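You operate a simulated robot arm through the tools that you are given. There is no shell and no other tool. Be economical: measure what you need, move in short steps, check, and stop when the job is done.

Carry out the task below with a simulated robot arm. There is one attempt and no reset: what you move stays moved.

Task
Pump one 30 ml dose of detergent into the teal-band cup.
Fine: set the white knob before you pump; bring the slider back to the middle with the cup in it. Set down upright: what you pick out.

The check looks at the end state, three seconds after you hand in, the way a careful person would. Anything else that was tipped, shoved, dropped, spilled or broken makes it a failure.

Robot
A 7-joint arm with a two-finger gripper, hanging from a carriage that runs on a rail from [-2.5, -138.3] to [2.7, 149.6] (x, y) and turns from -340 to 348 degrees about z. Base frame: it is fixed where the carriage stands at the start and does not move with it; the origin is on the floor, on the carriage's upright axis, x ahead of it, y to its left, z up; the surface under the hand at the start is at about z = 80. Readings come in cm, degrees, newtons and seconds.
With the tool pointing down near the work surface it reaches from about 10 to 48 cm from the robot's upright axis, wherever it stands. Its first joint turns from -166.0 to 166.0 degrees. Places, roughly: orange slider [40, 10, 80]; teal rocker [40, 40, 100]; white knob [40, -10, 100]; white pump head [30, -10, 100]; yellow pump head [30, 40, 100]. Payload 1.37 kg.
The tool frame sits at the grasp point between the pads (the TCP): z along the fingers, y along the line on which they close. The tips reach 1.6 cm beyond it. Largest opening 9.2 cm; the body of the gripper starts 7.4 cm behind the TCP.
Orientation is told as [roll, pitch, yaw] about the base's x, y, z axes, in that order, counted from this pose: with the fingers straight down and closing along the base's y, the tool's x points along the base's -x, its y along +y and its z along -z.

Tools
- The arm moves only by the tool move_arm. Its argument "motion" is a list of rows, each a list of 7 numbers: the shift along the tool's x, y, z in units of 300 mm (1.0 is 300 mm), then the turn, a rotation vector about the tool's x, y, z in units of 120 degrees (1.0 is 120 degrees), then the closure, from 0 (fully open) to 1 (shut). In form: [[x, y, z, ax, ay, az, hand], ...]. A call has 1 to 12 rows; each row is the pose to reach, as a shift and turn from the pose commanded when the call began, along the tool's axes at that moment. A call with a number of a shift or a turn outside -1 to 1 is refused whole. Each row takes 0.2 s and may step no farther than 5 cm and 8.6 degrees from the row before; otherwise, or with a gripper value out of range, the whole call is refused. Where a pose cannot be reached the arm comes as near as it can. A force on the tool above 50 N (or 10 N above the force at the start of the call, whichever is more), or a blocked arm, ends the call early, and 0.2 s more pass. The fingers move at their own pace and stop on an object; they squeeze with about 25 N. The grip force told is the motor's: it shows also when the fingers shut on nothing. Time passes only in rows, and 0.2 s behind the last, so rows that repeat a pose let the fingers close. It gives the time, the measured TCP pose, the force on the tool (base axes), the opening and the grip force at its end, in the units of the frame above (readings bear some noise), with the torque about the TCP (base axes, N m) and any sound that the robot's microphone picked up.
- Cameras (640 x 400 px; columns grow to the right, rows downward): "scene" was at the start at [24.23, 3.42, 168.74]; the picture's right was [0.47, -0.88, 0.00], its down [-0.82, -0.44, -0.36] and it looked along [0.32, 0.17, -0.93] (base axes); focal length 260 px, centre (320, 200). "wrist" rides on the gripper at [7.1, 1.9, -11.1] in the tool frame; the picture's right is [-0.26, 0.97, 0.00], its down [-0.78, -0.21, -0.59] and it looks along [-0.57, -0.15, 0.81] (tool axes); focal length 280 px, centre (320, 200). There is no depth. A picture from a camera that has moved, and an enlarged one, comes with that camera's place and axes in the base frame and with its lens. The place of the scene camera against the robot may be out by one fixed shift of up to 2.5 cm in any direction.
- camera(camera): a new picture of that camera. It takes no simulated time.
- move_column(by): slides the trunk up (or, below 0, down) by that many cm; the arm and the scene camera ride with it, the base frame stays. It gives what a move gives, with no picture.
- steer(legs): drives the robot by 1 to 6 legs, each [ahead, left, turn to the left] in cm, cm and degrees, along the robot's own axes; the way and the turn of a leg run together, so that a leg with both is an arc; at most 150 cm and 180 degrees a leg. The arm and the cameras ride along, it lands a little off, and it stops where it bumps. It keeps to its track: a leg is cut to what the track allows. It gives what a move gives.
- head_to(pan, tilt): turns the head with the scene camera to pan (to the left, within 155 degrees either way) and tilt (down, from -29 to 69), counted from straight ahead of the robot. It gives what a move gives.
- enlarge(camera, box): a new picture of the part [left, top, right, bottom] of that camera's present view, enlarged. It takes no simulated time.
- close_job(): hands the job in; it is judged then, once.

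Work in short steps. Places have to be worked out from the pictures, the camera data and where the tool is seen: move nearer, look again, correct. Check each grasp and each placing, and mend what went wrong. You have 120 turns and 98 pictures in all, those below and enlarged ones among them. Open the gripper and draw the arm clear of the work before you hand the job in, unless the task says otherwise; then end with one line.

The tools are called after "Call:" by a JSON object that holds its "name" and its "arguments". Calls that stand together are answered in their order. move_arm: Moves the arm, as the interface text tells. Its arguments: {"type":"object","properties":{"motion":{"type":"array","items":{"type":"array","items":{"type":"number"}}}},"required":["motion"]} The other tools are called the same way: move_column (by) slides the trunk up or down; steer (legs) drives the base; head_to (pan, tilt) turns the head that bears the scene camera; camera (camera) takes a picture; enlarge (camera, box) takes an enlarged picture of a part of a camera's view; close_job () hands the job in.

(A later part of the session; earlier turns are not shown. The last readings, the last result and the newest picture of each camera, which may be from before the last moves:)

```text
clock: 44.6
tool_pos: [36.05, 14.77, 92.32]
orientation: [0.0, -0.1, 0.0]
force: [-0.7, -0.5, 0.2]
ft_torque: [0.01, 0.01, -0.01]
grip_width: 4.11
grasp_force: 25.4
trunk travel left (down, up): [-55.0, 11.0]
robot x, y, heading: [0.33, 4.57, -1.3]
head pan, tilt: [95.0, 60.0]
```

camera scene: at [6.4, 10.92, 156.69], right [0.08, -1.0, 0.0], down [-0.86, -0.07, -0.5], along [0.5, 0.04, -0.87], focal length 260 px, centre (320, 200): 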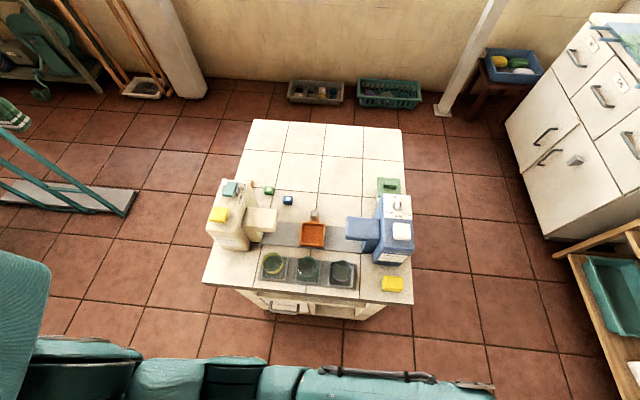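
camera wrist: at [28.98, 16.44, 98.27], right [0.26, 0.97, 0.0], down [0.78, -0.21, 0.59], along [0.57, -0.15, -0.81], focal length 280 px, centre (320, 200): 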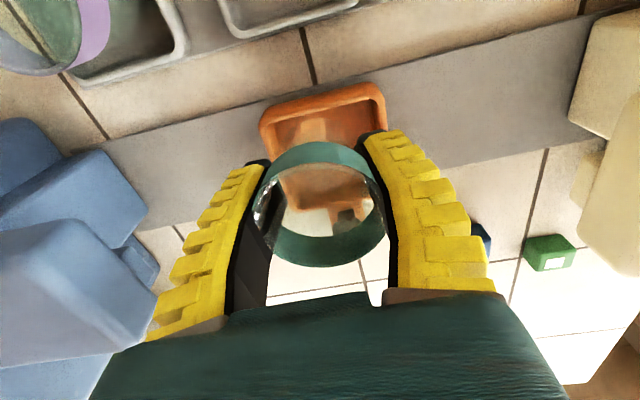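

Now align over the tray again and look.

Call:
{"name": "move_arm", "arguments": {"motion": [[-0.02, 0.005, 0.03, 0, 0, 0, 1], [-0.04, 0.01, 0.07, 0, 0, 0, 1], [-0.042, 0.01, 0.1, 0, 0, 0, 1], [-0.042, 0.01, 0.12, 0, 0, 0, 1]]}}

Call:
{"name": "camera", "arguments": {"camera": "wrist"}}

```text
clock: 45.6
tool_pos: [37.22, 15.05, 88.57]
orientation: [0.0, 0.0, 0.0]
force: [0.1, 0.2, -0.9]
ft_torque: [0.0, 0.01, 0.03]
grip_width: 4.12
grasp_force: 24.9
trunk travel left (down, up): [-55.0, 11.0]
robot x, y, heading: [0.14, 4.73, -1.5]
head pan, tilt: [95.0, 60.0]
```

```text
58 pictures are left
camera wrist: at [30.21, 16.79, 99.57], right [0.26, 0.97, 0.0], down [0.78, -0.21, 0.59], along [0.57, -0.15, -0.81], focal length 280 px, centre (320, 200)
```

wrist: 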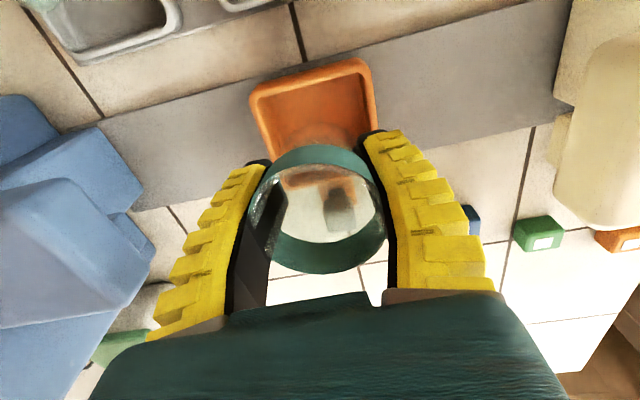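

Continue down gently.

Call:
{"name": "move_arm", "arguments": {"motion": [[0, 0, 0.04, 0, 0, 0, 1], [0, 0, 0.08, 0, 0, 0, 1], [0, 0, 0.11, 0, 0, 0, 1], [0, 0, 0.12, 0, 0, 0, 1]]}}

Call:
{"name": "camera", "arguments": {"camera": "wrist"}}

```text
clock: 46.6
tool_pos: [37.38, 15.11, 84.94]
orientation: [-0.1, -0.2, 0.0]
force: [0.1, 0.1, 0.8]
ft_torque: [-0.01, 0.02, -0.02]
grip_width: 4.13
grasp_force: 24.7
trunk travel left (down, up): [-55.0, 11.0]
robot x, y, heading: [0.09, 4.95, -1.5]
head pan, tilt: [95.0, 60.0]
```

```text
57 pictures are left
camera wrist: at [30.25, 16.85, 95.93], right [0.26, 0.97, 0.0], down [0.78, -0.21, 0.59], along [0.57, -0.15, -0.81], focal length 280 px, centre (320, 200)
```

wrist: 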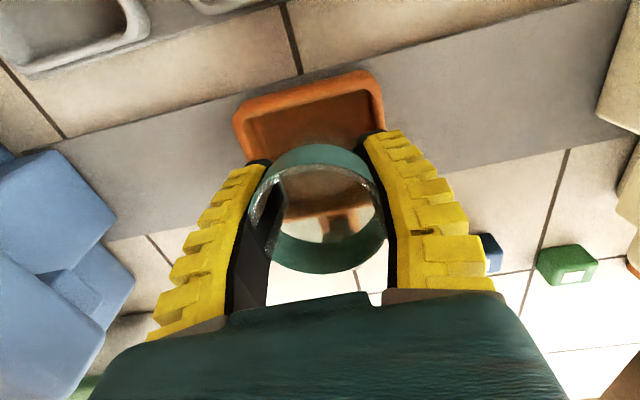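

Well centred, no contact yet. Continue in fine steps.

Call:
{"name": "move_arm", "arguments": {"motion": [[0, -0.003, 0.01, 0, 0, 0, 1], [0, -0.003, 0.02, 0, 0, 0, 1], [0, -0.003, 0.025, 0, 0, 0, 1]]}}

```text
clock: 47.4
tool_pos: [37.36, 14.86, 84.37]
orientation: [0.0, 0.0, 0.0]
force: [-0.9, -0.1, 2.9]
ft_torque: [-0.05, 0.03, -0.07]
grip_width: 4.13
grasp_force: 24.8
trunk travel left (down, up): [-55.0, 11.0]
robot x, y, heading: [0.23, 4.77, -1.5]
head pan, tilt: [95.0, 60.0]
```

Touchdown (≈3 N). Open the fingers moderately, hold, and check before rising.

Call:
{"name": "move_arm", "arguments": {"motion": [[0, 0, 0, 0, 0, 0, 0.4], [0, 0, 0, 0, 0, 0, 0.22], [0, 0, 0, 0, 0, 0, 0.22]]}}

Call:
{"name": "camera", "arguments": {"camera": "wrist"}}

```text
clock: 48.2
tool_pos: [37.23, 14.96, 84.25]
orientation: [0.0, -0.1, 0.0]
force: [0.1, -0.3, -0.1]
ft_torque: [-0.01, 0.04, 0.0]
grip_width: 7.35
grasp_force: 1.2
trunk travel left (down, up): [-55.0, 11.0]
robot x, y, heading: [-0.05, 4.44, -1.5]
head pan, tilt: [95.0, 60.0]
```

```text
56 pictures are left
camera wrist: at [30.15, 16.73, 95.21], right [0.26, 0.97, 0.0], down [0.78, -0.21, 0.59], along [0.57, -0.15, -0.81], focal length 280 px, centre (320, 200)
```

wrist: 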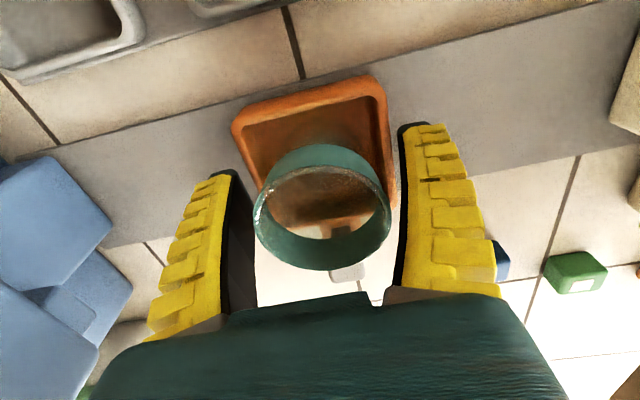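

Cup stands in the tray. Rise straight up and inspect the tray, handle and spout.

Call:
{"name": "move_arm", "arguments": {"motion": [[0, 0, -0.1, 0, 0, 0, 0.22], [0, 0, -0.25, 0, 0, 0, 0.1], [0, 0, -0.4, 0, 0, 0, 0], [-0.05, 0, -0.5, 0, 0, 0, 0]]}}

Call:
{"name": "camera", "arguments": {"camera": "wrist"}}

Call:
{"name": "enlarge", "arguments": {"camera": "wrist", "box": [180, 30, 420, 200]}}

```text
clock: 49.2
tool_pos: [38.72, 14.92, 99.35]
orientation: [0.0, 0.0, 0.0]
force: [0.3, 0.2, 0.1]
ft_torque: [0.0, -0.04, 0.02]
grip_width: 9.18
grasp_force: 0.1
trunk travel left (down, up): [-55.0, 11.0]
robot x, y, heading: [0.05, 4.72, -1.1]
head pan, tilt: [95.0, 60.0]
```

```text
55 pictures are left
camera wrist: at [31.6, 16.71, 110.39], right [0.26, 0.96, 0.0], down [0.78, -0.21, 0.59], along [0.57, -0.15, -0.81], focal length 280 px, centre (320, 200)
```

wrist: 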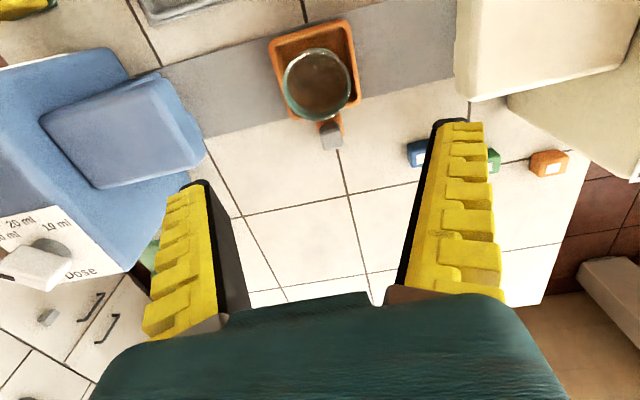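

```text
2.35 times, centred on (300, 115) of wrist
camera zoom: at [31.6, 16.71, 110.39], right [0.26, 0.96, 0.0], down [0.78, -0.21, 0.59], along [0.57, -0.15, -0.81], focal length 660 px, centre (367, 400)
```

zoom: 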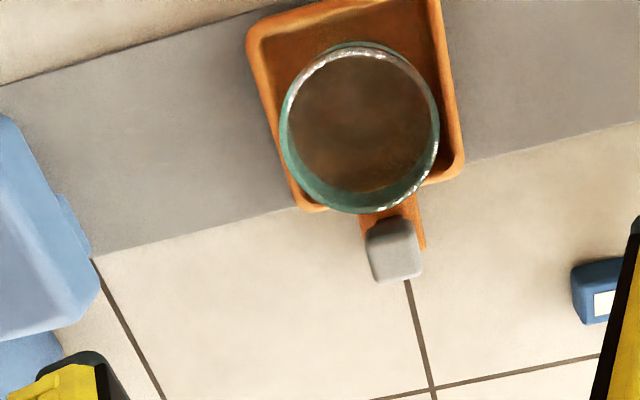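

Handle ≈(43.2,15.0,82.7), spout spans x 33–39, y up to 5.2, top z≈92.2. I'll lower the trunk 5 cm, and lean the hand ~28° toward +y so the camera and body stay clear of spout and dispenser while pushing toward -y.

Call:
{"name": "move_column", "arguments": {"by": -5}}

Call:
{"name": "move_arm", "arguments": {"motion": [[-0.03, 0.02, 0, 0.06, 0, 0, 0.3], [-0.07, 0.04, 0, 0.12, 0, 0, 0.6], [-0.11, 0.05, 0, 0.18, 0, 0, 0.6], [-0.15, 0.06, 0, 0.233, 0, 0, 0.6], [-0.15, 0.06, 0, 0.233, 0, 0, 0.6]]}}

Call:
{"name": "camera", "arguments": {"camera": "wrist"}}

```text
clock: 50.1
tool_pos: [38.74, 14.9, 94.39]
orientation: [0.0, 0.0, 0.0]
force: [0.2, -0.9, 0.3]
ft_torque: [0.04, -0.02, -0.03]
grip_width: 9.17
grasp_force: 0.1
trunk travel left (down, up): [-50.0, 16.0]
robot x, y, heading: [0.11, 4.54, -1.3]
head pan, tilt: [95.0, 60.0]
```

```text
clock: 51.3
tool_pos: [43.27, 16.68, 94.4]
orientation: [-28.0, -0.1, 0.0]
force: [-0.8, -0.1, 0.1]
ft_torque: [-0.01, 0.03, 0.01]
grip_width: 4.03
grasp_force: 2.4
trunk travel left (down, up): [-50.0, 16.0]
robot x, y, heading: [-0.0, 4.47, -1.3]
head pan, tilt: [95.0, 60.0]
```

```text
53 pictures are left
camera wrist: at [36.16, 23.57, 103.2], right [0.26, 0.85, -0.45], down [0.78, 0.09, 0.62], along [0.57, -0.52, -0.64], focal length 280 px, centre (320, 200)
```

wrist: 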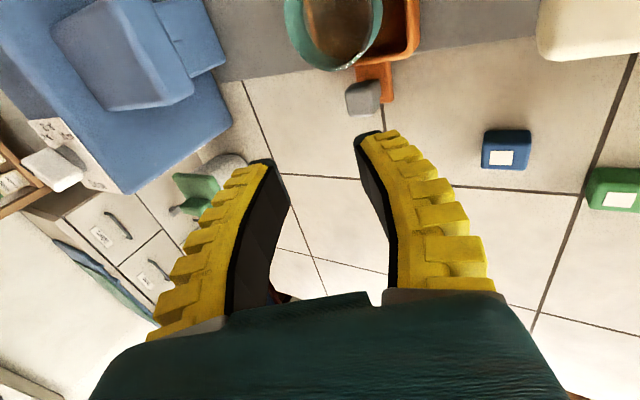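

Handle seen ≈(42.9,14.9,83.9). Go to the pre-grasp point in line with the tool axis and check.

Call:
{"name": "move_arm", "arguments": {"motion": [[0.006, 0.06, 0.1, 0, 0, 0, 0.6], [0.009, 0.113, 0.2, 0, 0, 0, 0.6]]}}

Call:
{"name": "camera", "arguments": {"camera": "wrist"}}

```text
clock: 51.9
tool_pos: [42.51, 16.47, 89.28]
orientation: [-28.0, -0.1, 0.0]
force: [0.7, 0.8, 2.0]
ft_torque: [0.01, 0.0, 0.01]
grip_width: 4.01
grasp_force: 2.4
out of reach, approached as far as the arm can: row 2
trunk travel left (down, up): [-50.0, 16.0]
robot x, y, heading: [0.05, 4.43, -1.4]
head pan, tilt: [95.0, 60.0]
```

```text
52 pictures are left
camera wrist: at [35.33, 23.34, 98.03], right [0.26, 0.85, -0.45], down [0.78, 0.09, 0.62], along [0.57, -0.51, -0.64], focal length 280 px, centre (320, 200)
```

wrist: 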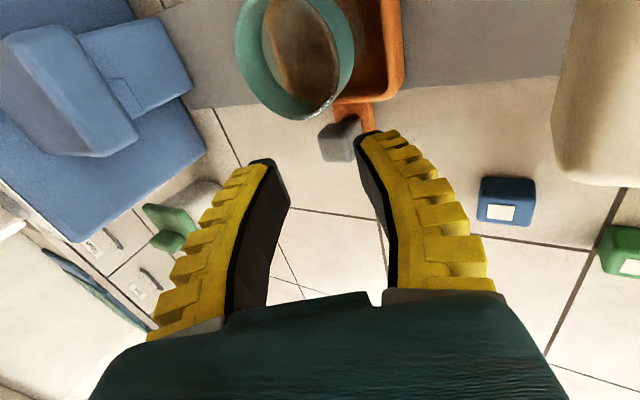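

Reach limit again. Back the hand up, lower the trunk 8 and drive 5 cm left for more reach.

Call:
{"name": "move_arm", "arguments": {"motion": [[0, 0, -0.14, 0, 0, 0, 0.6], [0, 0, -0.28, 0, 0, 0, 0.6], [0, 0, -0.34, 0, 0, 0, 0.6]]}}

Call:
{"name": "steer", "arguments": {"legs": [[0, 5, 1.3]]}}

Call:
{"name": "move_column", "arguments": {"by": -8}}

Call:
{"name": "camera", "arguments": {"camera": "wrist"}}

```text
clock: 52.7
tool_pos: [42.31, 21.46, 98.4]
orientation: [-28.0, 0.0, 0.0]
force: [-0.4, -0.8, -0.1]
ft_torque: [0.01, -0.01, 0.0]
grip_width: 4.03
grasp_force: 2.7
trunk travel left (down, up): [-50.0, 16.0]
robot x, y, heading: [0.08, 4.27, -1.4]
head pan, tilt: [95.0, 60.0]
```

```text
clock: 53.6
tool_pos: [41.99, 27.31, 98.34]
orientation: [-28.1, 0.1, 1.3]
force: [0.8, 0.3, 0.0]
ft_torque: [0.01, 0.0, -0.01]
grip_width: 4.03
grasp_force: 2.5
trunk travel left (down, up): [-50.0, 16.0]
robot x, y, heading: [0.39, 9.47, 0.0]
head pan, tilt: [95.0, 60.0]
```

```text
clock: 54.6
tool_pos: [42.29, 27.13, 91.4]
orientation: [-28.4, -0.1, 1.2]
force: [-8.2, -9.2, 10.8]
ft_torque: [1.05, -0.22, 0.54]
grip_width: 3.88
grasp_force: 1.8
trunk travel left (down, up): [-42.5, 23.5]
robot x, y, heading: [0.37, 9.27, 0.1]
head pan, tilt: [95.0, 60.0]
stopped: the force on the tool passed its limit at 69 N (the readings are from after the stop); the commanded pose is now the measured one
```

```text
51 pictures are left
camera wrist: at [35.0, 33.84, 100.07], right [0.25, 0.85, -0.46], down [0.78, 0.11, 0.62], along [0.58, -0.51, -0.64], focal length 280 px, centre (320, 200)
```

wrist: 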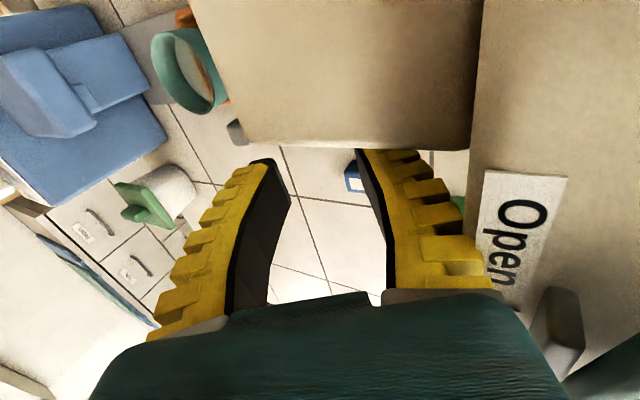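

I came down onto the powder dispenser — my mistake; the hand had drifted to y=27. Raise immediately.

Call:
{"name": "move_column", "arguments": {"by": 8}}

Call:
{"name": "camera", "arguments": {"camera": "wrist"}}

```text
clock: 55.8
tool_pos: [42.36, 27.31, 99.28]
orientation: [-28.2, -0.1, 1.1]
force: [0.8, 0.0, 0.4]
ft_torque: [-0.01, 0.02, -0.02]
grip_width: 4.02
grasp_force: 2.7
trunk travel left (down, up): [-50.5, 15.5]
robot x, y, heading: [0.19, 9.86, -0.4]
head pan, tilt: [95.0, 60.0]
```

```text
50 pictures are left
camera wrist: at [35.08, 34.01, 108.1], right [0.25, 0.86, -0.46], down [0.78, 0.11, 0.62], along [0.58, -0.51, -0.64], focal length 280 px, centre (320, 200)
```

wrist: 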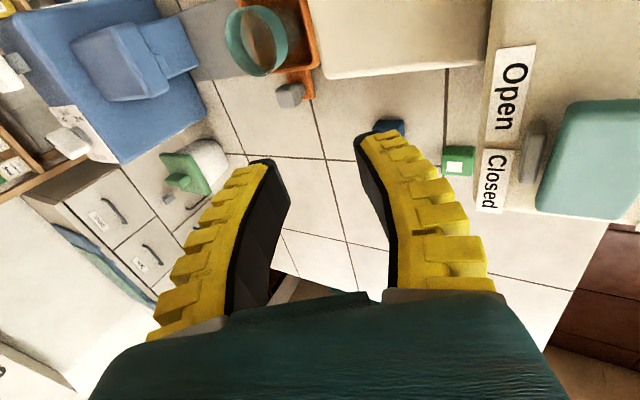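

The dispenser still stands in place. Move the hand back to y≈17 first, then lower.

Call:
{"name": "move_arm", "arguments": {"motion": [[0, -0.1, 0.053, 0, 0, 0, 0.6], [0, -0.2, 0.106, 0, 0, 0, 0.6], [0, -0.294, 0.156, 0, 0, 0, 0.6]]}}

Call:
{"name": "move_column", "arguments": {"by": -7}}

Call:
{"name": "camera", "arguments": {"camera": "wrist"}}

Call:
{"name": "camera", "arguments": {"camera": "scene"}}

```text
clock: 56.6
tool_pos: [42.48, 17.3, 99.57]
orientation: [-28.2, -0.1, 1.1]
force: [0.6, 0.7, 0.5]
ft_torque: [-0.02, 0.0, -0.02]
grip_width: 4.02
grasp_force: 2.5
trunk travel left (down, up): [-50.5, 15.5]
robot x, y, heading: [0.11, 9.91, -0.2]
head pan, tilt: [95.0, 60.0]
```

```text
clock: 57.7
tool_pos: [42.4, 17.26, 92.5]
orientation: [-28.2, -0.2, 1.2]
force: [-0.3, -0.2, -0.5]
ft_torque: [-0.01, 0.0, -0.01]
grip_width: 4.02
grasp_force: 2.3
trunk travel left (down, up): [-43.5, 22.5]
robot x, y, heading: [-0.01, 9.8, -0.1]
head pan, tilt: [95.0, 60.0]
```

```text
49 pictures are left
camera wrist: at [35.23, 24.01, 101.24], right [0.25, 0.86, -0.46], down [0.78, 0.11, 0.62], along [0.58, -0.51, -0.64], focal length 280 px, centre (320, 200)
```

wrist: 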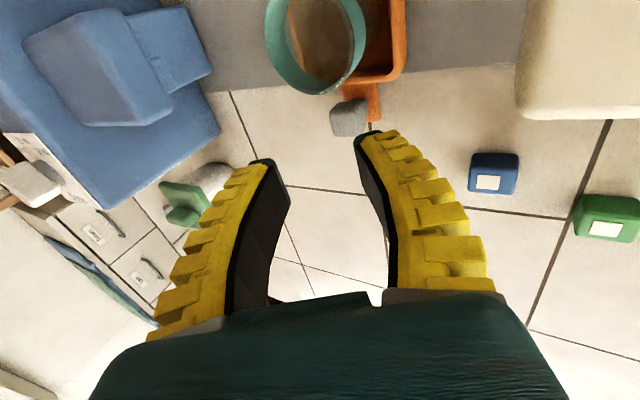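

```text
48 pictures are left
camera scene: at [18.92, 16.95, 163.2], right [1.0, 0.09, 0.0], down [0.07, -0.86, -0.5], along [-0.04, 0.5, -0.87], focal length 260 px, centre (320, 200)
```

scene: 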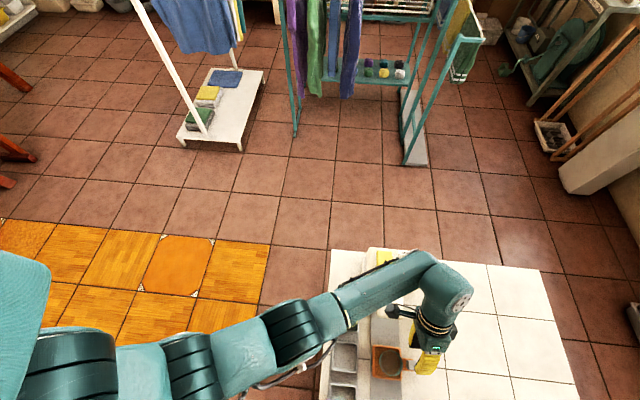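

Handle consistent at (42.9,14.9,83.7). Pre-grasp.

Call:
{"name": "move_arm", "arguments": {"motion": [[-0.01, 0.04, 0.07, 0, 0, 0, 0.6], [-0.02, 0.068, 0.14, 0, 0, 0, 0.6]]}}

Call:
{"name": "camera", "arguments": {"camera": "wrist"}}

```text
clock: 58.3
tool_pos: [43.11, 17.09, 87.92]
orientation: [-28.2, -0.1, 1.2]
force: [0.3, 0.1, 0.8]
ft_torque: [-0.01, 0.05, -0.02]
grip_width: 4.02
grasp_force: 2.0
trunk travel left (down, up): [-43.5, 22.5]
robot x, y, heading: [-0.02, 9.75, -0.1]
head pan, tilt: [95.0, 60.0]
```

```text
47 pictures are left
camera wrist: at [35.79, 23.84, 96.65], right [0.25, 0.86, -0.46], down [0.78, 0.11, 0.62], along [0.58, -0.51, -0.64], focal length 280 px, centre (320, 200)
```

wrist: 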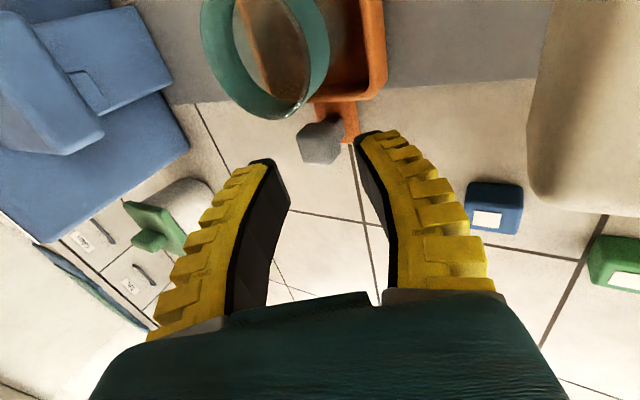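

Handle lies on the approach axis ~5 cm ahead. Advance and close.

Call:
{"name": "move_arm", "arguments": {"motion": [[0, 0, 0.08, 0, 0, 0, 0.6], [0, 0, 0.155, 0, 0, 0, 0.6], [0, 0, 0.155, 0, 0, 0, 1], [0, 0, 0.155, 0, 0, 0, 1], [0, 0, 0.155, 0, 0, 0, 1]]}}

Call:
{"name": "camera", "arguments": {"camera": "wrist"}}

```text
clock: 59.5
tool_pos: [43.06, 15.0, 83.73]
orientation: [-28.2, -0.1, 1.3]
force: [2.2, 0.6, -7.9]
ft_torque: [0.32, -0.08, -0.41]
grip_width: 2.44
grasp_force: 28.3
trunk travel left (down, up): [-43.5, 22.5]
robot x, y, heading: [0.11, 9.65, 0.0]
head pan, tilt: [95.0, 60.0]
```

```text
46 pictures are left
camera wrist: at [35.8, 21.71, 92.53], right [0.25, 0.86, -0.46], down [0.78, 0.11, 0.62], along [0.58, -0.51, -0.64], focal length 280 px, centre (320, 200)
```

wrist: 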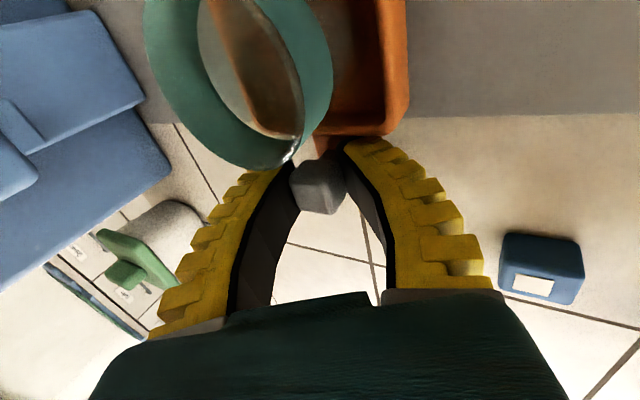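

Handle gripped at y≈15.0. Slide slowly 6 cm toward -y.

Call:
{"name": "move_arm", "arguments": {"motion": [[0, -0.0147, 0.0079, 0, 0, 0, 1], [0.001, -0.0353, 0.019, 0, 0, 0, 1], [0.002, -0.0647, 0.0348, 0, 0, 0, 1], [0.003, -0.0941, 0.0506, 0, 0, 0, 1], [0.003, -0.1235, 0.0664, 0, 0, 0, 1], [0.004, -0.1529, 0.0822, 0, 0, 0, 1], [0.004, -0.1764, 0.0948, 0, 0, 0, 1]]}}

Call:
{"name": "camera", "arguments": {"camera": "wrist"}}

```text
clock: 61.1
tool_pos: [43.01, 8.87, 83.65]
orientation: [-28.3, 0.0, 1.1]
force: [-6.5, 0.1, -2.6]
ft_torque: [0.41, -0.08, -0.42]
grip_width: 2.49
grasp_force: 27.7
trunk travel left (down, up): [-43.5, 22.5]
robot x, y, heading: [-0.03, 9.48, -0.2]
head pan, tilt: [95.0, 60.0]
```

```text
45 pictures are left
camera wrist: at [35.71, 15.59, 92.44], right [0.24, 0.86, -0.46], down [0.78, 0.11, 0.62], along [0.58, -0.51, -0.64], focal length 280 px, centre (320, 200)
```

wrist: 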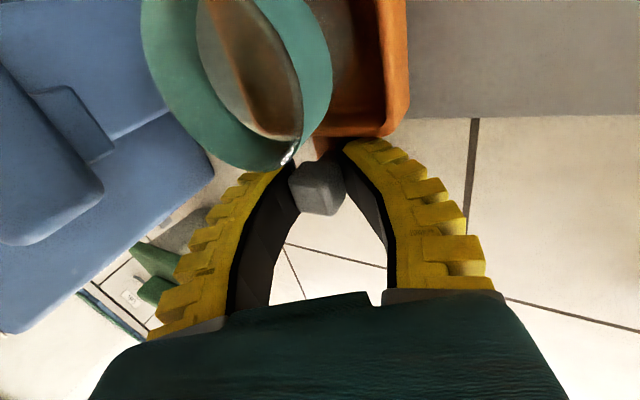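

Sliding well with the cup upright. Continue 5 cm.

Call:
{"name": "move_arm", "arguments": {"motion": [[0, -0.0147, 0.0079, 0, 0, 0, 1], [0.001, -0.0353, 0.019, 0, 0, 0, 1], [0.002, -0.0647, 0.0348, 0, 0, 0, 1], [0.003, -0.0941, 0.0506, 0, 0, 0, 1], [0.003, -0.1235, 0.0664, 0, 0, 0, 1], [0.004, -0.147, 0.079, 0, 0, 0, 1]]}}

Call:
{"name": "camera", "arguments": {"camera": "wrist"}}

```text
clock: 62.5
tool_pos: [42.94, 3.94, 83.6]
orientation: [-28.2, 0.0, 1.2]
force: [-8.0, 3.2, -2.7]
ft_torque: [0.39, 0.32, -0.61]
grip_width: 2.49
grasp_force: 27.8
trunk travel left (down, up): [-43.5, 22.5]
robot x, y, heading: [0.18, 9.15, -0.1]
head pan, tilt: [95.0, 60.0]
```

```text
44 pictures are left
camera wrist: at [35.62, 10.68, 92.43], right [0.24, 0.86, -0.46], down [0.78, 0.11, 0.62], along [0.58, -0.51, -0.64], focal length 280 px, centre (320, 200)
```

wrist: 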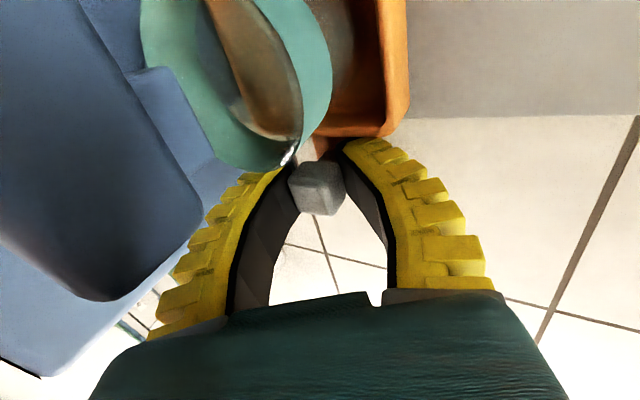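

Continue in 0.5 cm steps, feeling for the end stop.

Call:
{"name": "move_arm", "arguments": {"motion": [[0, -0.0147, 0.0079, 0, 0, 0, 1], [0.001, -0.0294, 0.0158, 0, 0, 0, 1], [0.001, -0.0441, 0.0237, 0, 0, 0, 1], [0.001, -0.0588, 0.0316, 0, 0, 0, 1]]}}

Call:
{"name": "camera", "arguments": {"camera": "wrist"}}

```text
clock: 63.4
tool_pos: [42.94, 3.79, 83.42]
orientation: [-26.8, 0.0, 1.6]
force: [-12.9, 31.9, 5.9]
ft_torque: [0.68, -0.1, -0.37]
grip_width: 2.38
grasp_force: 27.7
trunk travel left (down, up): [-43.5, 22.5]
robot x, y, heading: [0.3, 9.49, 0.0]
head pan, tilt: [95.0, 60.0]
stopped in row 4: the force on the tool passed its limit at 54 N (the readings are from after the stop); the commanded pose is now the measured one
```

```text
43 pictures are left
camera wrist: at [35.6, 10.3, 92.25], right [0.24, 0.87, -0.44], down [0.78, 0.1, 0.62], along [0.58, -0.49, -0.65], focal length 280 px, centre (320, 200)
```

wrist: 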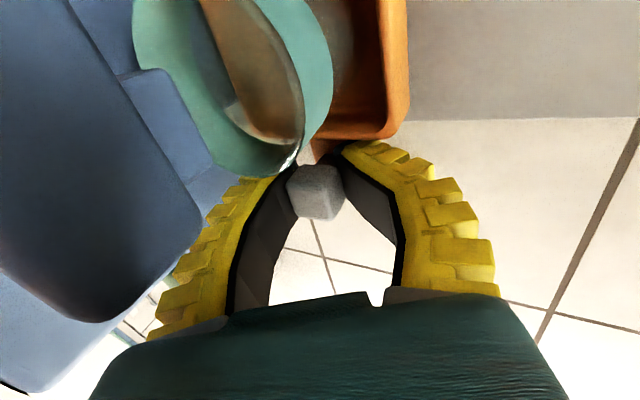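

Blocked with the tray under the spout — probably the end stop. Release the handle, back out, and inspect.

Call:
{"name": "move_arm", "arguments": {"motion": [[0, 0.003, 0, 0, 0, 0, 1], [0, 0.003, 0, 0, 0, 0, 0.6], [0, 0.003, 0, 0, 0, 0, 0.55], [0, 0.003, -0.1, 0, 0, 0, 0.55], [0, 0.003, -0.24, 0, 0, 0, 0.5], [0, 0.003, -0.4, 0, 0, 0, 0.5]]}}

Call:
{"name": "camera", "arguments": {"camera": "wrist"}}

```text
clock: 64.8
tool_pos: [42.96, 8.28, 94.08]
orientation: [-27.5, -0.2, 1.4]
force: [-0.7, -0.6, -0.1]
ft_torque: [0.02, 0.0, 0.02]
grip_width: 4.92
grasp_force: 1.9
trunk travel left (down, up): [-43.5, 22.5]
robot x, y, heading: [0.13, 9.52, -0.1]
head pan, tilt: [95.0, 60.0]
```

```text
42 pictures are left
camera wrist: at [35.61, 14.86, 102.95], right [0.24, 0.86, -0.45], down [0.78, 0.1, 0.62], along [0.58, -0.5, -0.64], focal length 280 px, centre (320, 200)
```

wrist: 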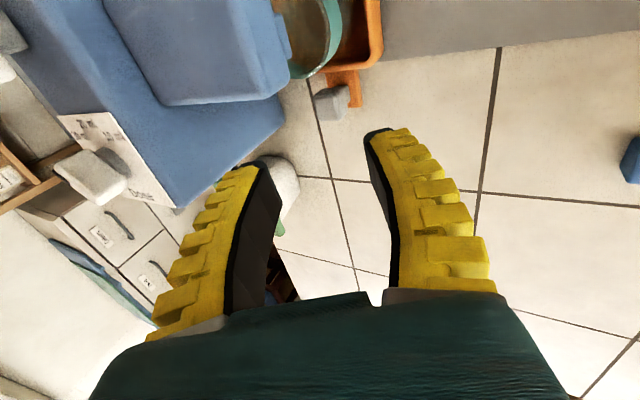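

I need a side view of cup vs. nozzle. Move the hand back and lean more so the wrist camera looks nearly sideways at the spout.

Call:
{"name": "move_arm", "arguments": {"motion": [[0.02, 0.06, -0.083, 0.03, 0, 0, 0.5], [0.12, 0.088, -0.083, 0.06, 0, 0, 0.5], [0.22, 0.088, -0.083, 0.09, 0, 0, 0.5], [0.32, 0.088, -0.083, 0.12, 0, 0, 0.5], [0.4, 0.088, -0.083, 0.146, 0, 0, 0.5]]}}

Call:
{"name": "camera", "arguments": {"camera": "wrist"}}

```text
clock: 66.0
tool_pos: [30.92, 11.46, 95.15]
orientation: [-45.1, -0.3, 1.4]
force: [0.5, 0.1, 0.4]
ft_torque: [0.01, -0.01, 0.0]
grip_width: 4.9
grasp_force: 1.6
trunk travel left (down, up): [-43.5, 22.5]
robot x, y, heading: [0.31, 9.55, 0.0]
head pan, tilt: [95.0, 60.0]
```

```text
41 pictures are left
camera wrist: at [23.59, 20.45, 101.33], right [0.25, 0.69, -0.68], down [0.77, 0.29, 0.57], along [0.59, -0.67, -0.46], focal length 280 px, centre (320, 200)
```

wrist: 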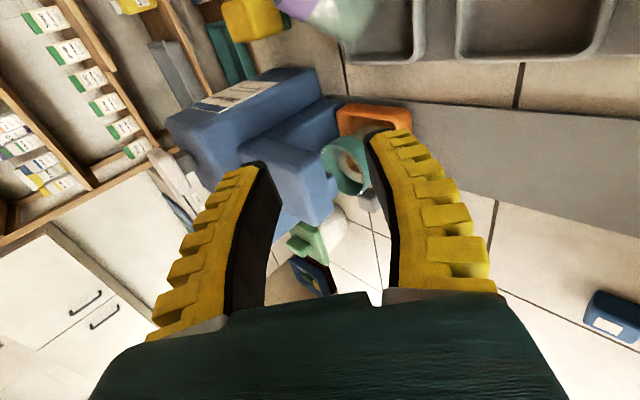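

Call:
{"name": "enlarge", "arguments": {"camera": "wrist", "box": [220, 80, 420, 230]}}

```text
2.67 times, centred on (320, 155) of wrist
camera zoom: at [23.59, 20.45, 101.33], right [0.25, 0.69, -0.68], down [0.77, 0.29, 0.57], along [0.59, -0.67, -0.46], focal length 748 px, centre (320, 320)
```

zoom: 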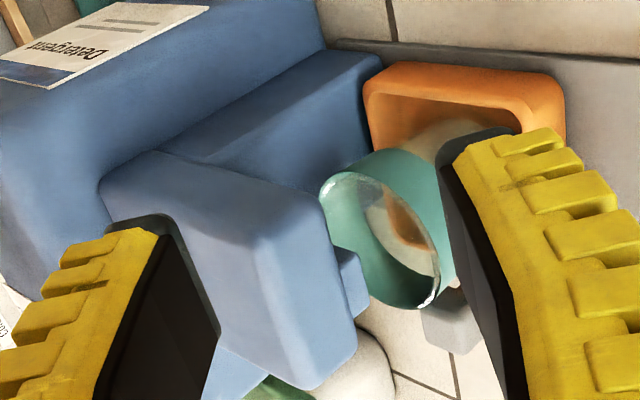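

The tray is against the pedestal stop and the nozzle sits above the cup. Now rise and straighten the hand, then hover over the white pump head (≈33.3,-7.5,97.3).

Call:
{"name": "move_arm", "arguments": {"motion": [[0, -0.06, -0.06, -0.06, 0, 0, 1], [0, -0.12, -0.12, -0.125, 0, 0, 1], [0, -0.18, -0.18, -0.19, 0, 0, 1], [0, -0.24, -0.24, -0.255, 0, 0, 1], [0, -0.29, -0.29, -0.32, 0, 0, 1], [0, -0.29, -0.29, -0.376, 0, 0, 1]]}}

Call:
{"name": "move_arm", "arguments": {"motion": [[-0.005, -0.1, 0, 0, 0, 0.003, 1], [-0.01, -0.2, 0, 0, 0, 0.006, 1], [-0.015, -0.3, 0, 0, 0, 0.01, 1], [-0.02, -0.4, 0, 0, 0, 0.01, 1], [-0.02, -0.5, 0, 0, 0, 0.01, 1], [-0.02, -0.6, 0, 0, 0, 0.01, 1]]}}

Call:
{"name": "camera", "arguments": {"camera": "wrist"}}

```text
clock: 67.4
tool_pos: [30.84, 11.56, 107.26]
orientation: [0.2, -0.3, 1.4]
force: [0.3, 0.2, -0.2]
ft_torque: [-0.02, 0.0, 0.0]
grip_width: 0.0
grasp_force: 24.9
trunk travel left (down, up): [-43.5, 22.5]
robot x, y, heading: [0.12, 9.74, 0.2]
head pan, tilt: [95.0, 60.0]
```

```text
clock: 68.8
tool_pos: [31.96, -6.49, 107.35]
orientation: [0.0, -0.3, 0.2]
force: [-0.1, 0.4, 0.1]
ft_torque: [0.0, 0.0, 0.01]
grip_width: 0.0
grasp_force: 24.8
trunk travel left (down, up): [-43.5, 22.5]
robot x, y, heading: [0.26, 9.56, 0.2]
head pan, tilt: [95.0, 60.0]
```

```text
39 pictures are left
camera wrist: at [24.81, -4.64, 118.3], right [0.26, 0.97, 0.0], down [0.78, -0.21, 0.59], along [0.57, -0.15, -0.81], focal length 280 px, centre (320, 200)
```

wrist: 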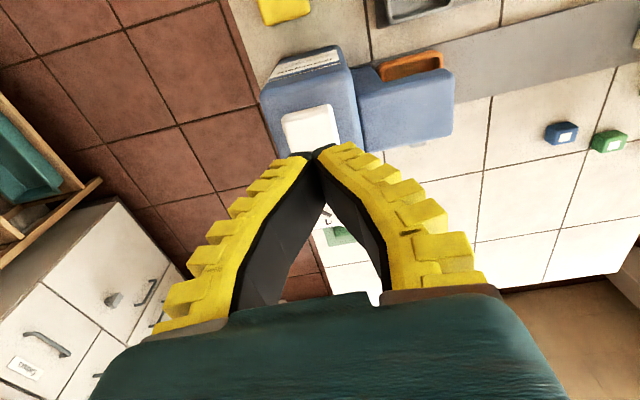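

Pump head centre ≈(33.3,-7.5). Align and descend to just above it.

Call:
{"name": "move_arm", "arguments": {"motion": [[-0.045, -0.033, 0.06, 0, 0, 0, 1], [-0.045, -0.033, 0.14, 0, 0, 0, 1], [-0.045, -0.033, 0.22, 0, 0, 0, 1]]}}

Call:
{"name": "camera", "arguments": {"camera": "wrist"}}

```text
clock: 69.6
tool_pos: [33.24, -7.49, 100.83]
orientation: [0.1, -0.2, 0.2]
force: [0.1, 0.3, 0.8]
ft_torque: [-0.03, 0.01, -0.02]
grip_width: 0.0
grasp_force: 25.2
trunk travel left (down, up): [-43.5, 22.5]
robot x, y, heading: [0.09, 9.73, -0.1]
head pan, tilt: [95.0, 60.0]
```

```text
38 pictures are left
camera wrist: at [26.13, -5.57, 111.76], right [0.26, 0.97, 0.0], down [0.78, -0.21, 0.59], along [0.57, -0.15, -0.81], focal length 280 px, centre (320, 200)
```

wrist: 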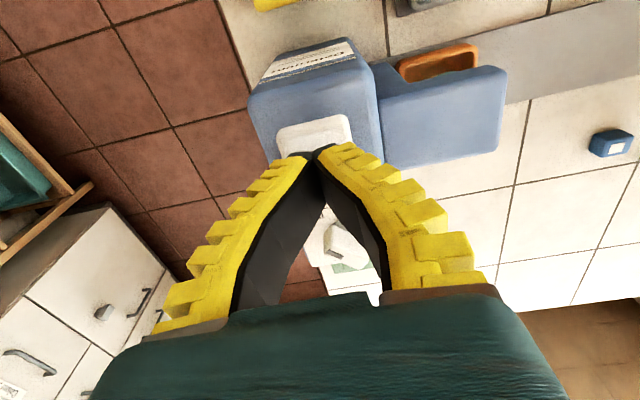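

Press monotonically: first 2 cm, then read the force.

Call:
{"name": "move_arm", "arguments": {"motion": [[0, 0, 0.017, 0, 0, 0, 1], [0, 0, 0.033, 0, 0, 0, 1], [0, 0, 0.05, 0, 0, 0, 1], [0, 0, 0.067, 0, 0, 0, 1], [0, 0, 0.083, 0, 0, 0, 1]]}}

```text
clock: 70.8
tool_pos: [33.46, -7.42, 98.47]
orientation: [-0.1, -0.3, 0.2]
force: [-1.9, -0.8, 5.2]
ft_torque: [0.01, 0.06, 0.02]
grip_width: 0.6
grasp_force: 28.1
trunk travel left (down, up): [-43.5, 22.5]
robot x, y, heading: [0.0, 9.66, 0.2]
head pan, tilt: [95.0, 60.0]
heard: click
```

A click and 5 N. Continue the same stroke downward to its bottom.

Call:
{"name": "move_arm", "arguments": {"motion": [[0, 0, 0.012, 0, 0, 0, 1], [0, 0, 0.024, 0, 0, 0, 1], [0, 0, 0.036, 0, 0, 0, 1]]}}

Call:
{"name": "camera", "arguments": {"camera": "wrist"}}

```text
clock: 71.6
tool_pos: [33.44, -7.62, 97.61]
orientation: [-0.2, -0.5, 0.1]
force: [-10.5, 3.4, 41.2]
ft_torque: [-0.01, 0.24, -0.07]
grip_width: 0.58
grasp_force: 28.0
trunk travel left (down, up): [-43.5, 22.5]
robot x, y, heading: [0.08, 9.6, -0.2]
head pan, tilt: [95.0, 60.0]
```

```text
37 pictures are left
camera wrist: at [26.23, -5.69, 108.5], right [0.26, 0.97, 0.0], down [0.77, -0.21, 0.6], along [0.58, -0.15, -0.8], focal length 280 px, centre (320, 200)
```

wrist: 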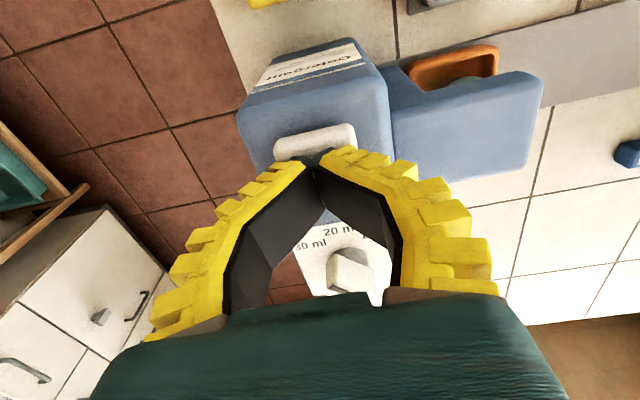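

Bottomed at 41 N. Lift away smoothly and look.

Call:
{"name": "move_arm", "arguments": {"motion": [[0, 0, -0.04, 0, 0, 0, 1], [0, 0, -0.12, 0, 0, 0, 1], [0, 0, -0.24, 0, 0, 0, 1], [0, 0, -0.36, 0, 0, 0, 1]]}}

Call:
{"name": "camera", "arguments": {"camera": "wrist"}}

```text
clock: 72.6
tool_pos: [33.21, -7.31, 108.02]
orientation: [0.1, 0.0, 0.2]
force: [-0.1, -0.7, 0.1]
ft_torque: [0.01, 0.01, 0.03]
grip_width: 0.01
grasp_force: 28.1
trunk travel left (down, up): [-43.5, 22.5]
robot x, y, heading: [-0.15, 9.86, -0.1]
head pan, tilt: [95.0, 60.0]
```

```text
36 pictures are left
camera wrist: at [26.01, -5.5, 118.91], right [0.26, 0.97, 0.0], down [0.78, -0.21, 0.59], along [0.57, -0.15, -0.81], focal length 280 px, centre (320, 200)
```

wrist: 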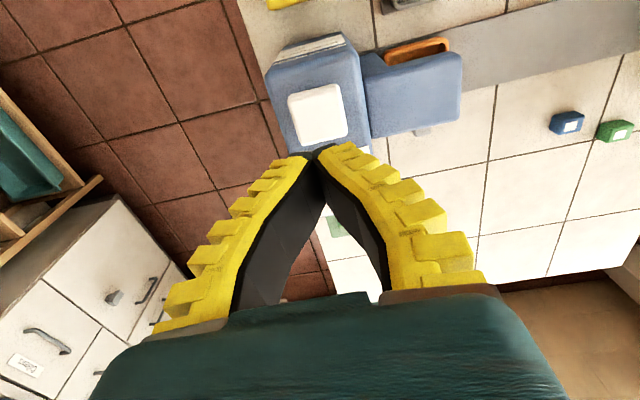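

Head sprang back. Go back to the side view to verify the liquid in the cup.

Call:
{"name": "move_arm", "arguments": {"motion": [[0, 0.1, 0, 0, 0, 0, 0.8], [0, 0.2, 0, 0, 0, 0, 0.6], [0.02, 0.3, 0, 0, 0, 0, 0.55], [0.04, 0.4, 0, 0, 0, 0, 0.55], [0.06, 0.5, 0, 0, 0, 0, 0.55], [0.07, 0.6, 0, 0, 0, 0, 0.55], [0.07, 0.7, 0, 0.06, 0, 0, 0.55], [0.07, 0.7, 0, 0.12, 0, 0, 0.55], [0.07, 0.7, 0, 0.18, 0, 0, 0.55], [0.07, 0.7, 0, 0.233, 0, 0, 0.55]]}}

Call:
{"name": "camera", "arguments": {"camera": "wrist"}}

```text
clock: 74.8
tool_pos: [31.49, 13.23, 107.06]
orientation: [-28.0, -0.4, 0.2]
force: [0.0, -0.7, -0.1]
ft_torque: [-0.01, 0.01, 0.0]
grip_width: 4.5
grasp_force: 2.4
out of reach, approached as far as the arm can: row 8, 9, 10
trunk travel left (down, up): [-43.5, 22.5]
robot x, y, heading: [0.34, 9.55, 0.2]
head pan, tilt: [95.0, 60.0]
```

```text
35 pictures are left
camera wrist: at [24.37, 20.03, 115.81], right [0.26, 0.85, -0.45], down [0.78, 0.09, 0.62], along [0.57, -0.51, -0.64], focal length 280 px, centre (320, 200)
```

wrist: 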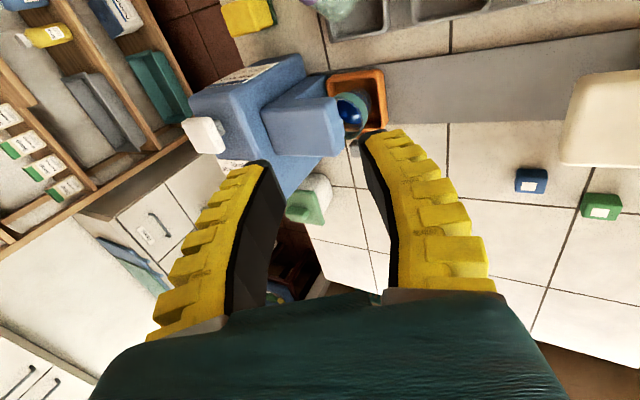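

Blue detergent is in the cup. Now return to the handle (≈43,3.9,83.7) with the leaning hand.

Call:
{"name": "move_arm", "arguments": {"motion": [[-0.09, 0.015, 0.07, 0, 0, 0, 0.55], [-0.18, 0.03, 0.15, 0, 0, 0, 0.55], [-0.27, 0.05, 0.23, 0, 0, 0, 0.55], [-0.36, 0.078, 0.31, 0, 0, 0, 0.55], [-0.383, 0.078, 0.374, 0, 0, 0, 0.55]]}}

Call:
{"name": "camera", "arguments": {"camera": "wrist"}}

```text
clock: 76.0
tool_pos: [43.34, 10.16, 96.18]
orientation: [-27.9, -0.3, 0.1]
force: [0.7, 1.1, -0.3]
ft_torque: [-0.01, 0.0, 0.0]
grip_width: 4.47
grasp_force: 2.2
trunk travel left (down, up): [-43.5, 22.5]
robot x, y, heading: [0.92, 9.74, 0.1]
head pan, tilt: [95.0, 60.0]
```

```text
34 pictures are left
camera wrist: at [36.13, 17.07, 104.89], right [0.26, 0.85, -0.45], down [0.78, 0.09, 0.62], along [0.57, -0.51, -0.64], focal length 280 px, centre (320, 200)
```

wrist: 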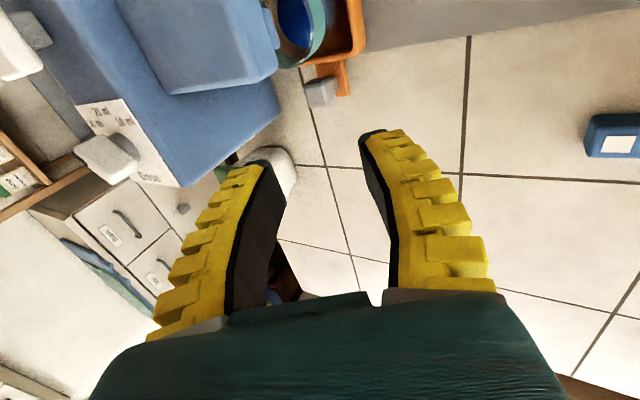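

Handle at ≈(42.8,4.0,83.8), on the axis. Advance 9 cm and check.

Call:
{"name": "move_arm", "arguments": {"motion": [[0.005, 0.01, 0.1, 0, 0, 0, 0.55], [0.011, 0.016, 0.2, 0, 0, 0, 0.55], [0.011, 0.016, 0.3, 0, 0, 0, 0.55]]}}

Call:
{"name": "camera", "arguments": {"camera": "wrist"}}

```text
clock: 76.8
tool_pos: [43.01, 6.45, 88.0]
orientation: [-27.9, -0.3, 0.3]
force: [-0.2, 0.7, 0.0]
ft_torque: [-0.04, -0.03, 0.01]
grip_width: 4.47
grasp_force: 2.6
trunk travel left (down, up): [-43.5, 22.5]
robot x, y, heading: [0.45, 9.67, -0.2]
head pan, tilt: [95.0, 60.0]
```

```text
33 pictures are left
camera wrist: at [35.74, 13.21, 96.68], right [0.26, 0.85, -0.45], down [0.78, 0.09, 0.62], along [0.57, -0.51, -0.64], focal length 280 px, centre (320, 200)
```

wrist: 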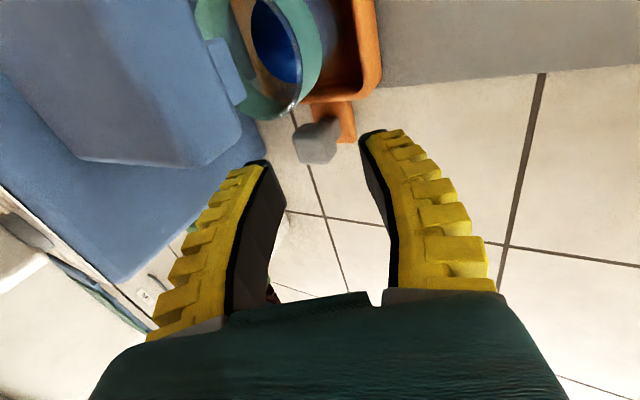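

Aligned as before. Advance 4.8 cm and close gently on the handle.

Call:
{"name": "move_arm", "arguments": {"motion": [[0, 0, 0.08, 0, 0, 0, 0.55], [0, 0, 0.158, 0, 0, 0, 0.55], [0, 0, 0.158, 0, 0, 0, 0.7], [0, 0, 0.158, 0, 0, 0, 1], [0, 0, 0.158, 0, 0, 0, 1]]}}

Call:
{"name": "camera", "arguments": {"camera": "wrist"}}

```text
clock: 78.0
tool_pos: [42.97, 4.2, 83.79]
orientation: [-27.8, -0.4, 0.2]
force: [4.8, -2.6, -6.7]
ft_torque: [0.43, -0.4, -0.25]
grip_width: 2.38
grasp_force: 28.3
trunk travel left (down, up): [-43.5, 22.5]
robot x, y, heading: [-0.03, 9.53, 0.1]
head pan, tilt: [95.0, 60.0]
```

```text
32 pictures are left
camera wrist: at [35.75, 10.99, 92.47], right [0.26, 0.85, -0.45], down [0.78, 0.09, 0.62], along [0.57, -0.51, -0.64], focal length 280 px, centre (320, 200)
```

wrist: 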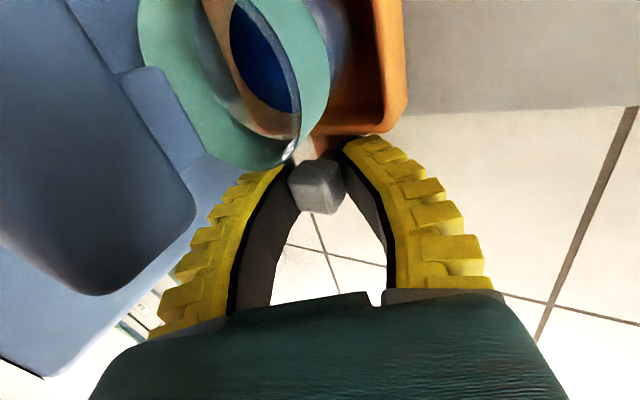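

Slide back toward the middle gently, 8 cm first.

Call:
{"name": "move_arm", "arguments": {"motion": [[0, 0.0088, -0.0047, 0, 0, 0, 1], [0, 0.0235, -0.0125, 0, 0, 0, 1], [0, 0.0441, -0.0234, 0, 0, 0, 1], [0, 0.0676, -0.0359, 0, 0, 0, 1], [0, 0.0911, -0.0484, 0, 0, 0, 1], [0, 0.1147, -0.0609, 0, 0, 0, 1], [0, 0.1382, -0.0734, 0, 0, 0, 1], [0, 0.1617, -0.0859, 0, 0, 0, 1], [0, 0.1852, -0.0984, 0, 0, 0, 1], [0, 0.2058, -0.1093, 0, 0, 0, 1], [0, 0.2235, -0.1187, 0, 0, 0, 1], [0, 0.2352, -0.125, 0, 0, 0, 1]]}}

Call:
{"name": "camera", "arguments": {"camera": "wrist"}}

```text
clock: 80.6
tool_pos: [43.03, 12.13, 83.78]
orientation: [-27.9, -0.3, 0.2]
force: [13.5, -1.2, -14.9]
ft_torque: [0.36, -0.09, -0.17]
grip_width: 2.19
grasp_force: 27.7
trunk travel left (down, up): [-43.5, 22.5]
robot x, y, heading: [-0.35, 9.57, -0.2]
head pan, tilt: [95.0, 60.0]
```

```text
31 pictures are left
camera wrist: at [35.86, 18.93, 92.58], right [0.26, 0.85, -0.45], down [0.77, 0.09, 0.63], along [0.58, -0.51, -0.64], focal length 280 px, centre (320, 200)
```

wrist: 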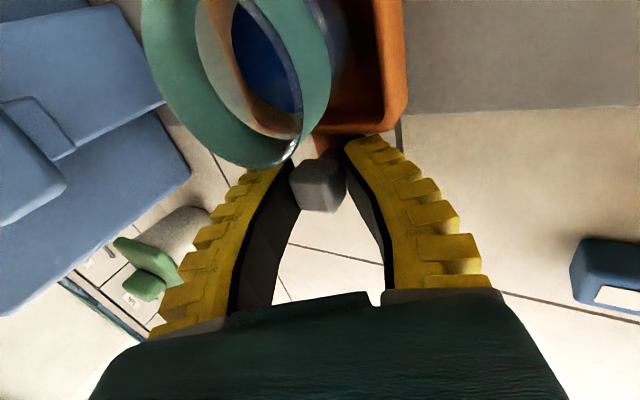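

Nearly there; move the remaining 2.85 cm, easing 1 mm down since the tool pulls upward.

Call:
{"name": "move_arm", "arguments": {"motion": [[0, 0.01, 0.0, 0, 0, 0, 1], [0, 0.026, -0.0085, 0, 0, 0, 1], [0, 0.0465, -0.019, 0, 0, 0, 1], [0, 0.065, -0.029, 0, 0, 0, 1], [0, 0.08, -0.037, 0, 0, 0, 1], [0, 0.0855, -0.0405, 0, 0, 0, 1], [0, 0.0855, -0.0405, 0, 0, 0, 1]]}}

Call:
{"name": "camera", "arguments": {"camera": "wrist"}}

```text
clock: 82.2
tool_pos: [43.17, 14.98, 83.82]
orientation: [-27.9, -0.2, 0.2]
force: [14.8, 0.0, -15.2]
ft_torque: [0.35, 0.02, -0.16]
grip_width: 2.21
grasp_force: 27.8
trunk travel left (down, up): [-43.5, 22.5]
robot x, y, heading: [0.35, 9.9, 0.1]
head pan, tilt: [95.0, 60.0]
```

```text
30 pictures are left
camera wrist: at [35.91, 21.76, 92.57], right [0.26, 0.85, -0.45], down [0.78, 0.09, 0.62], along [0.57, -0.51, -0.64], focal length 280 px, centre (320, 200)
```

wrist: 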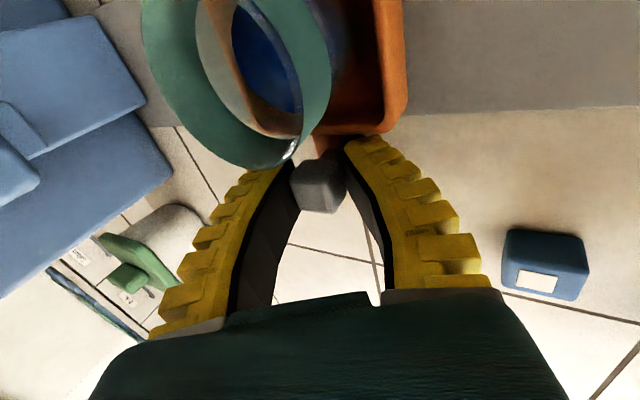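

Handle is back at y≈15.0. Release and back out.

Call:
{"name": "move_arm", "arguments": {"motion": [[0, 0, 0.003, 0, 0, 0, 0.75], [0, 0, 0.003, 0, 0, 0, 0.6], [0, 0, 0, 0, 0, 0, 0.55], [0, 0, -0.1, 0, 0, 0, 0.55], [0, 0, -0.2, 0, 0, 0, 0.5], [0, 0, -0.33, 0, 0, 0, 0.5]]}}

Call:
{"name": "camera", "arguments": {"camera": "wrist"}}

```text
clock: 83.6
tool_pos: [42.81, 19.83, 92.5]
orientation: [-28.0, -0.2, 0.2]
force: [-0.2, 0.1, -0.3]
ft_torque: [0.0, -0.01, 0.02]
grip_width: 4.91
grasp_force: 1.6
trunk travel left (down, up): [-43.5, 22.5]
robot x, y, heading: [0.16, 9.61, -0.0]
head pan, tilt: [95.0, 60.0]
```

```text
29 pictures are left
camera wrist: at [35.61, 26.48, 101.26], right [0.26, 0.85, -0.45], down [0.78, 0.09, 0.62], along [0.57, -0.51, -0.64], focal length 280 px, centre (320, 200)
```

wrist: 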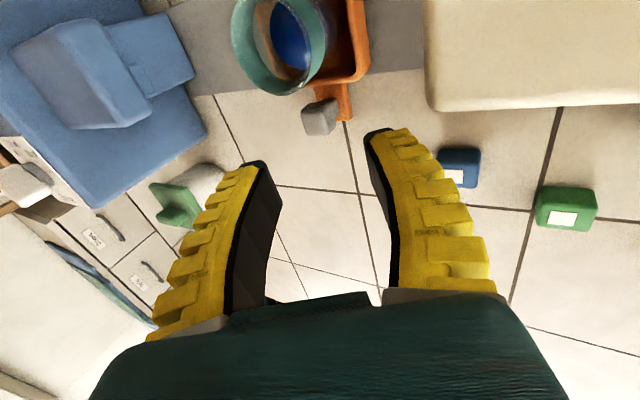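

Cup with detergent stands in the tray in the middle. Raise the trunk, straighten the hand and view from the front for a final check.

Call:
{"name": "move_column", "arguments": {"by": 20}}

Call:
{"name": "move_arm", "arguments": {"motion": [[0.02, 0, 0, -0.06, 0, 0, 0.5], [0.05, 0, 0, -0.12, 0, 0, 0], [0.1, 0, 0, -0.18, 0, 0, 0], [0.15, 0, 0, -0.233, 0, 0, 0]]}}

Call:
{"name": "steer", "arguments": {"legs": [[0, 20, 0], [0, 0, -90]]}}

Call:
{"name": "camera", "arguments": {"camera": "scene"}}

```text
clock: 85.8
tool_pos: [42.74, 19.65, 112.57]
orientation: [-28.0, -0.3, 0.2]
force: [-0.6, -0.5, 0.2]
ft_torque: [0.01, -0.02, -0.02]
grip_width: 4.91
grasp_force: 2.5
trunk travel left (down, up): [-63.5, 2.5]
robot x, y, heading: [-0.03, 9.75, 0.2]
head pan, tilt: [95.0, 60.0]
```

```text
clock: 86.8
tool_pos: [38.36, 19.69, 112.61]
orientation: [0.2, -0.3, 0.2]
force: [0.6, -0.1, -0.4]
ft_torque: [-0.04, 0.07, -0.01]
grip_width: 9.18
grasp_force: 0.1
trunk travel left (down, up): [-63.5, 2.5]
robot x, y, heading: [0.05, 9.41, 0.0]
head pan, tilt: [95.0, 60.0]
```

```text
clock: 92.2
tool_pos: [10.46, -8.6, 112.49]
orientation: [0.0, -0.4, -90.0]
force: [-0.2, 0.6, -0.1]
ft_torque: [-0.04, -0.02, 0.01]
grip_width: 9.21
grasp_force: 0.0
trunk travel left (down, up): [-63.5, 2.5]
robot x, y, heading: [0.83, 29.61, -90.3]
head pan, tilt: [95.0, 60.0]
```

```text
28 pictures are left
camera scene: at [6.4, 10.91, 183.2], right [0.08, -1.0, 0.0], down [-0.86, -0.07, -0.5], along [0.5, 0.04, -0.87], focal length 260 px, centre (320, 200)
```

scene: 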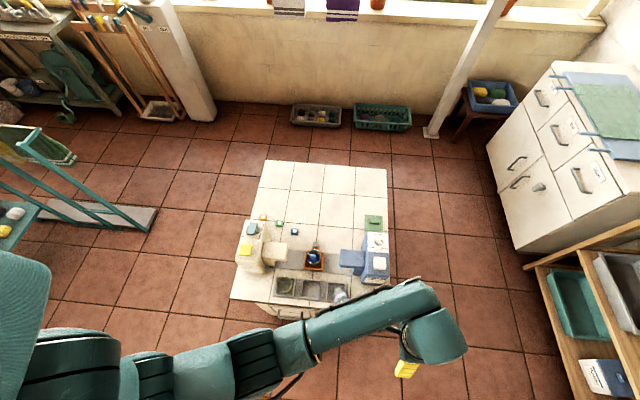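

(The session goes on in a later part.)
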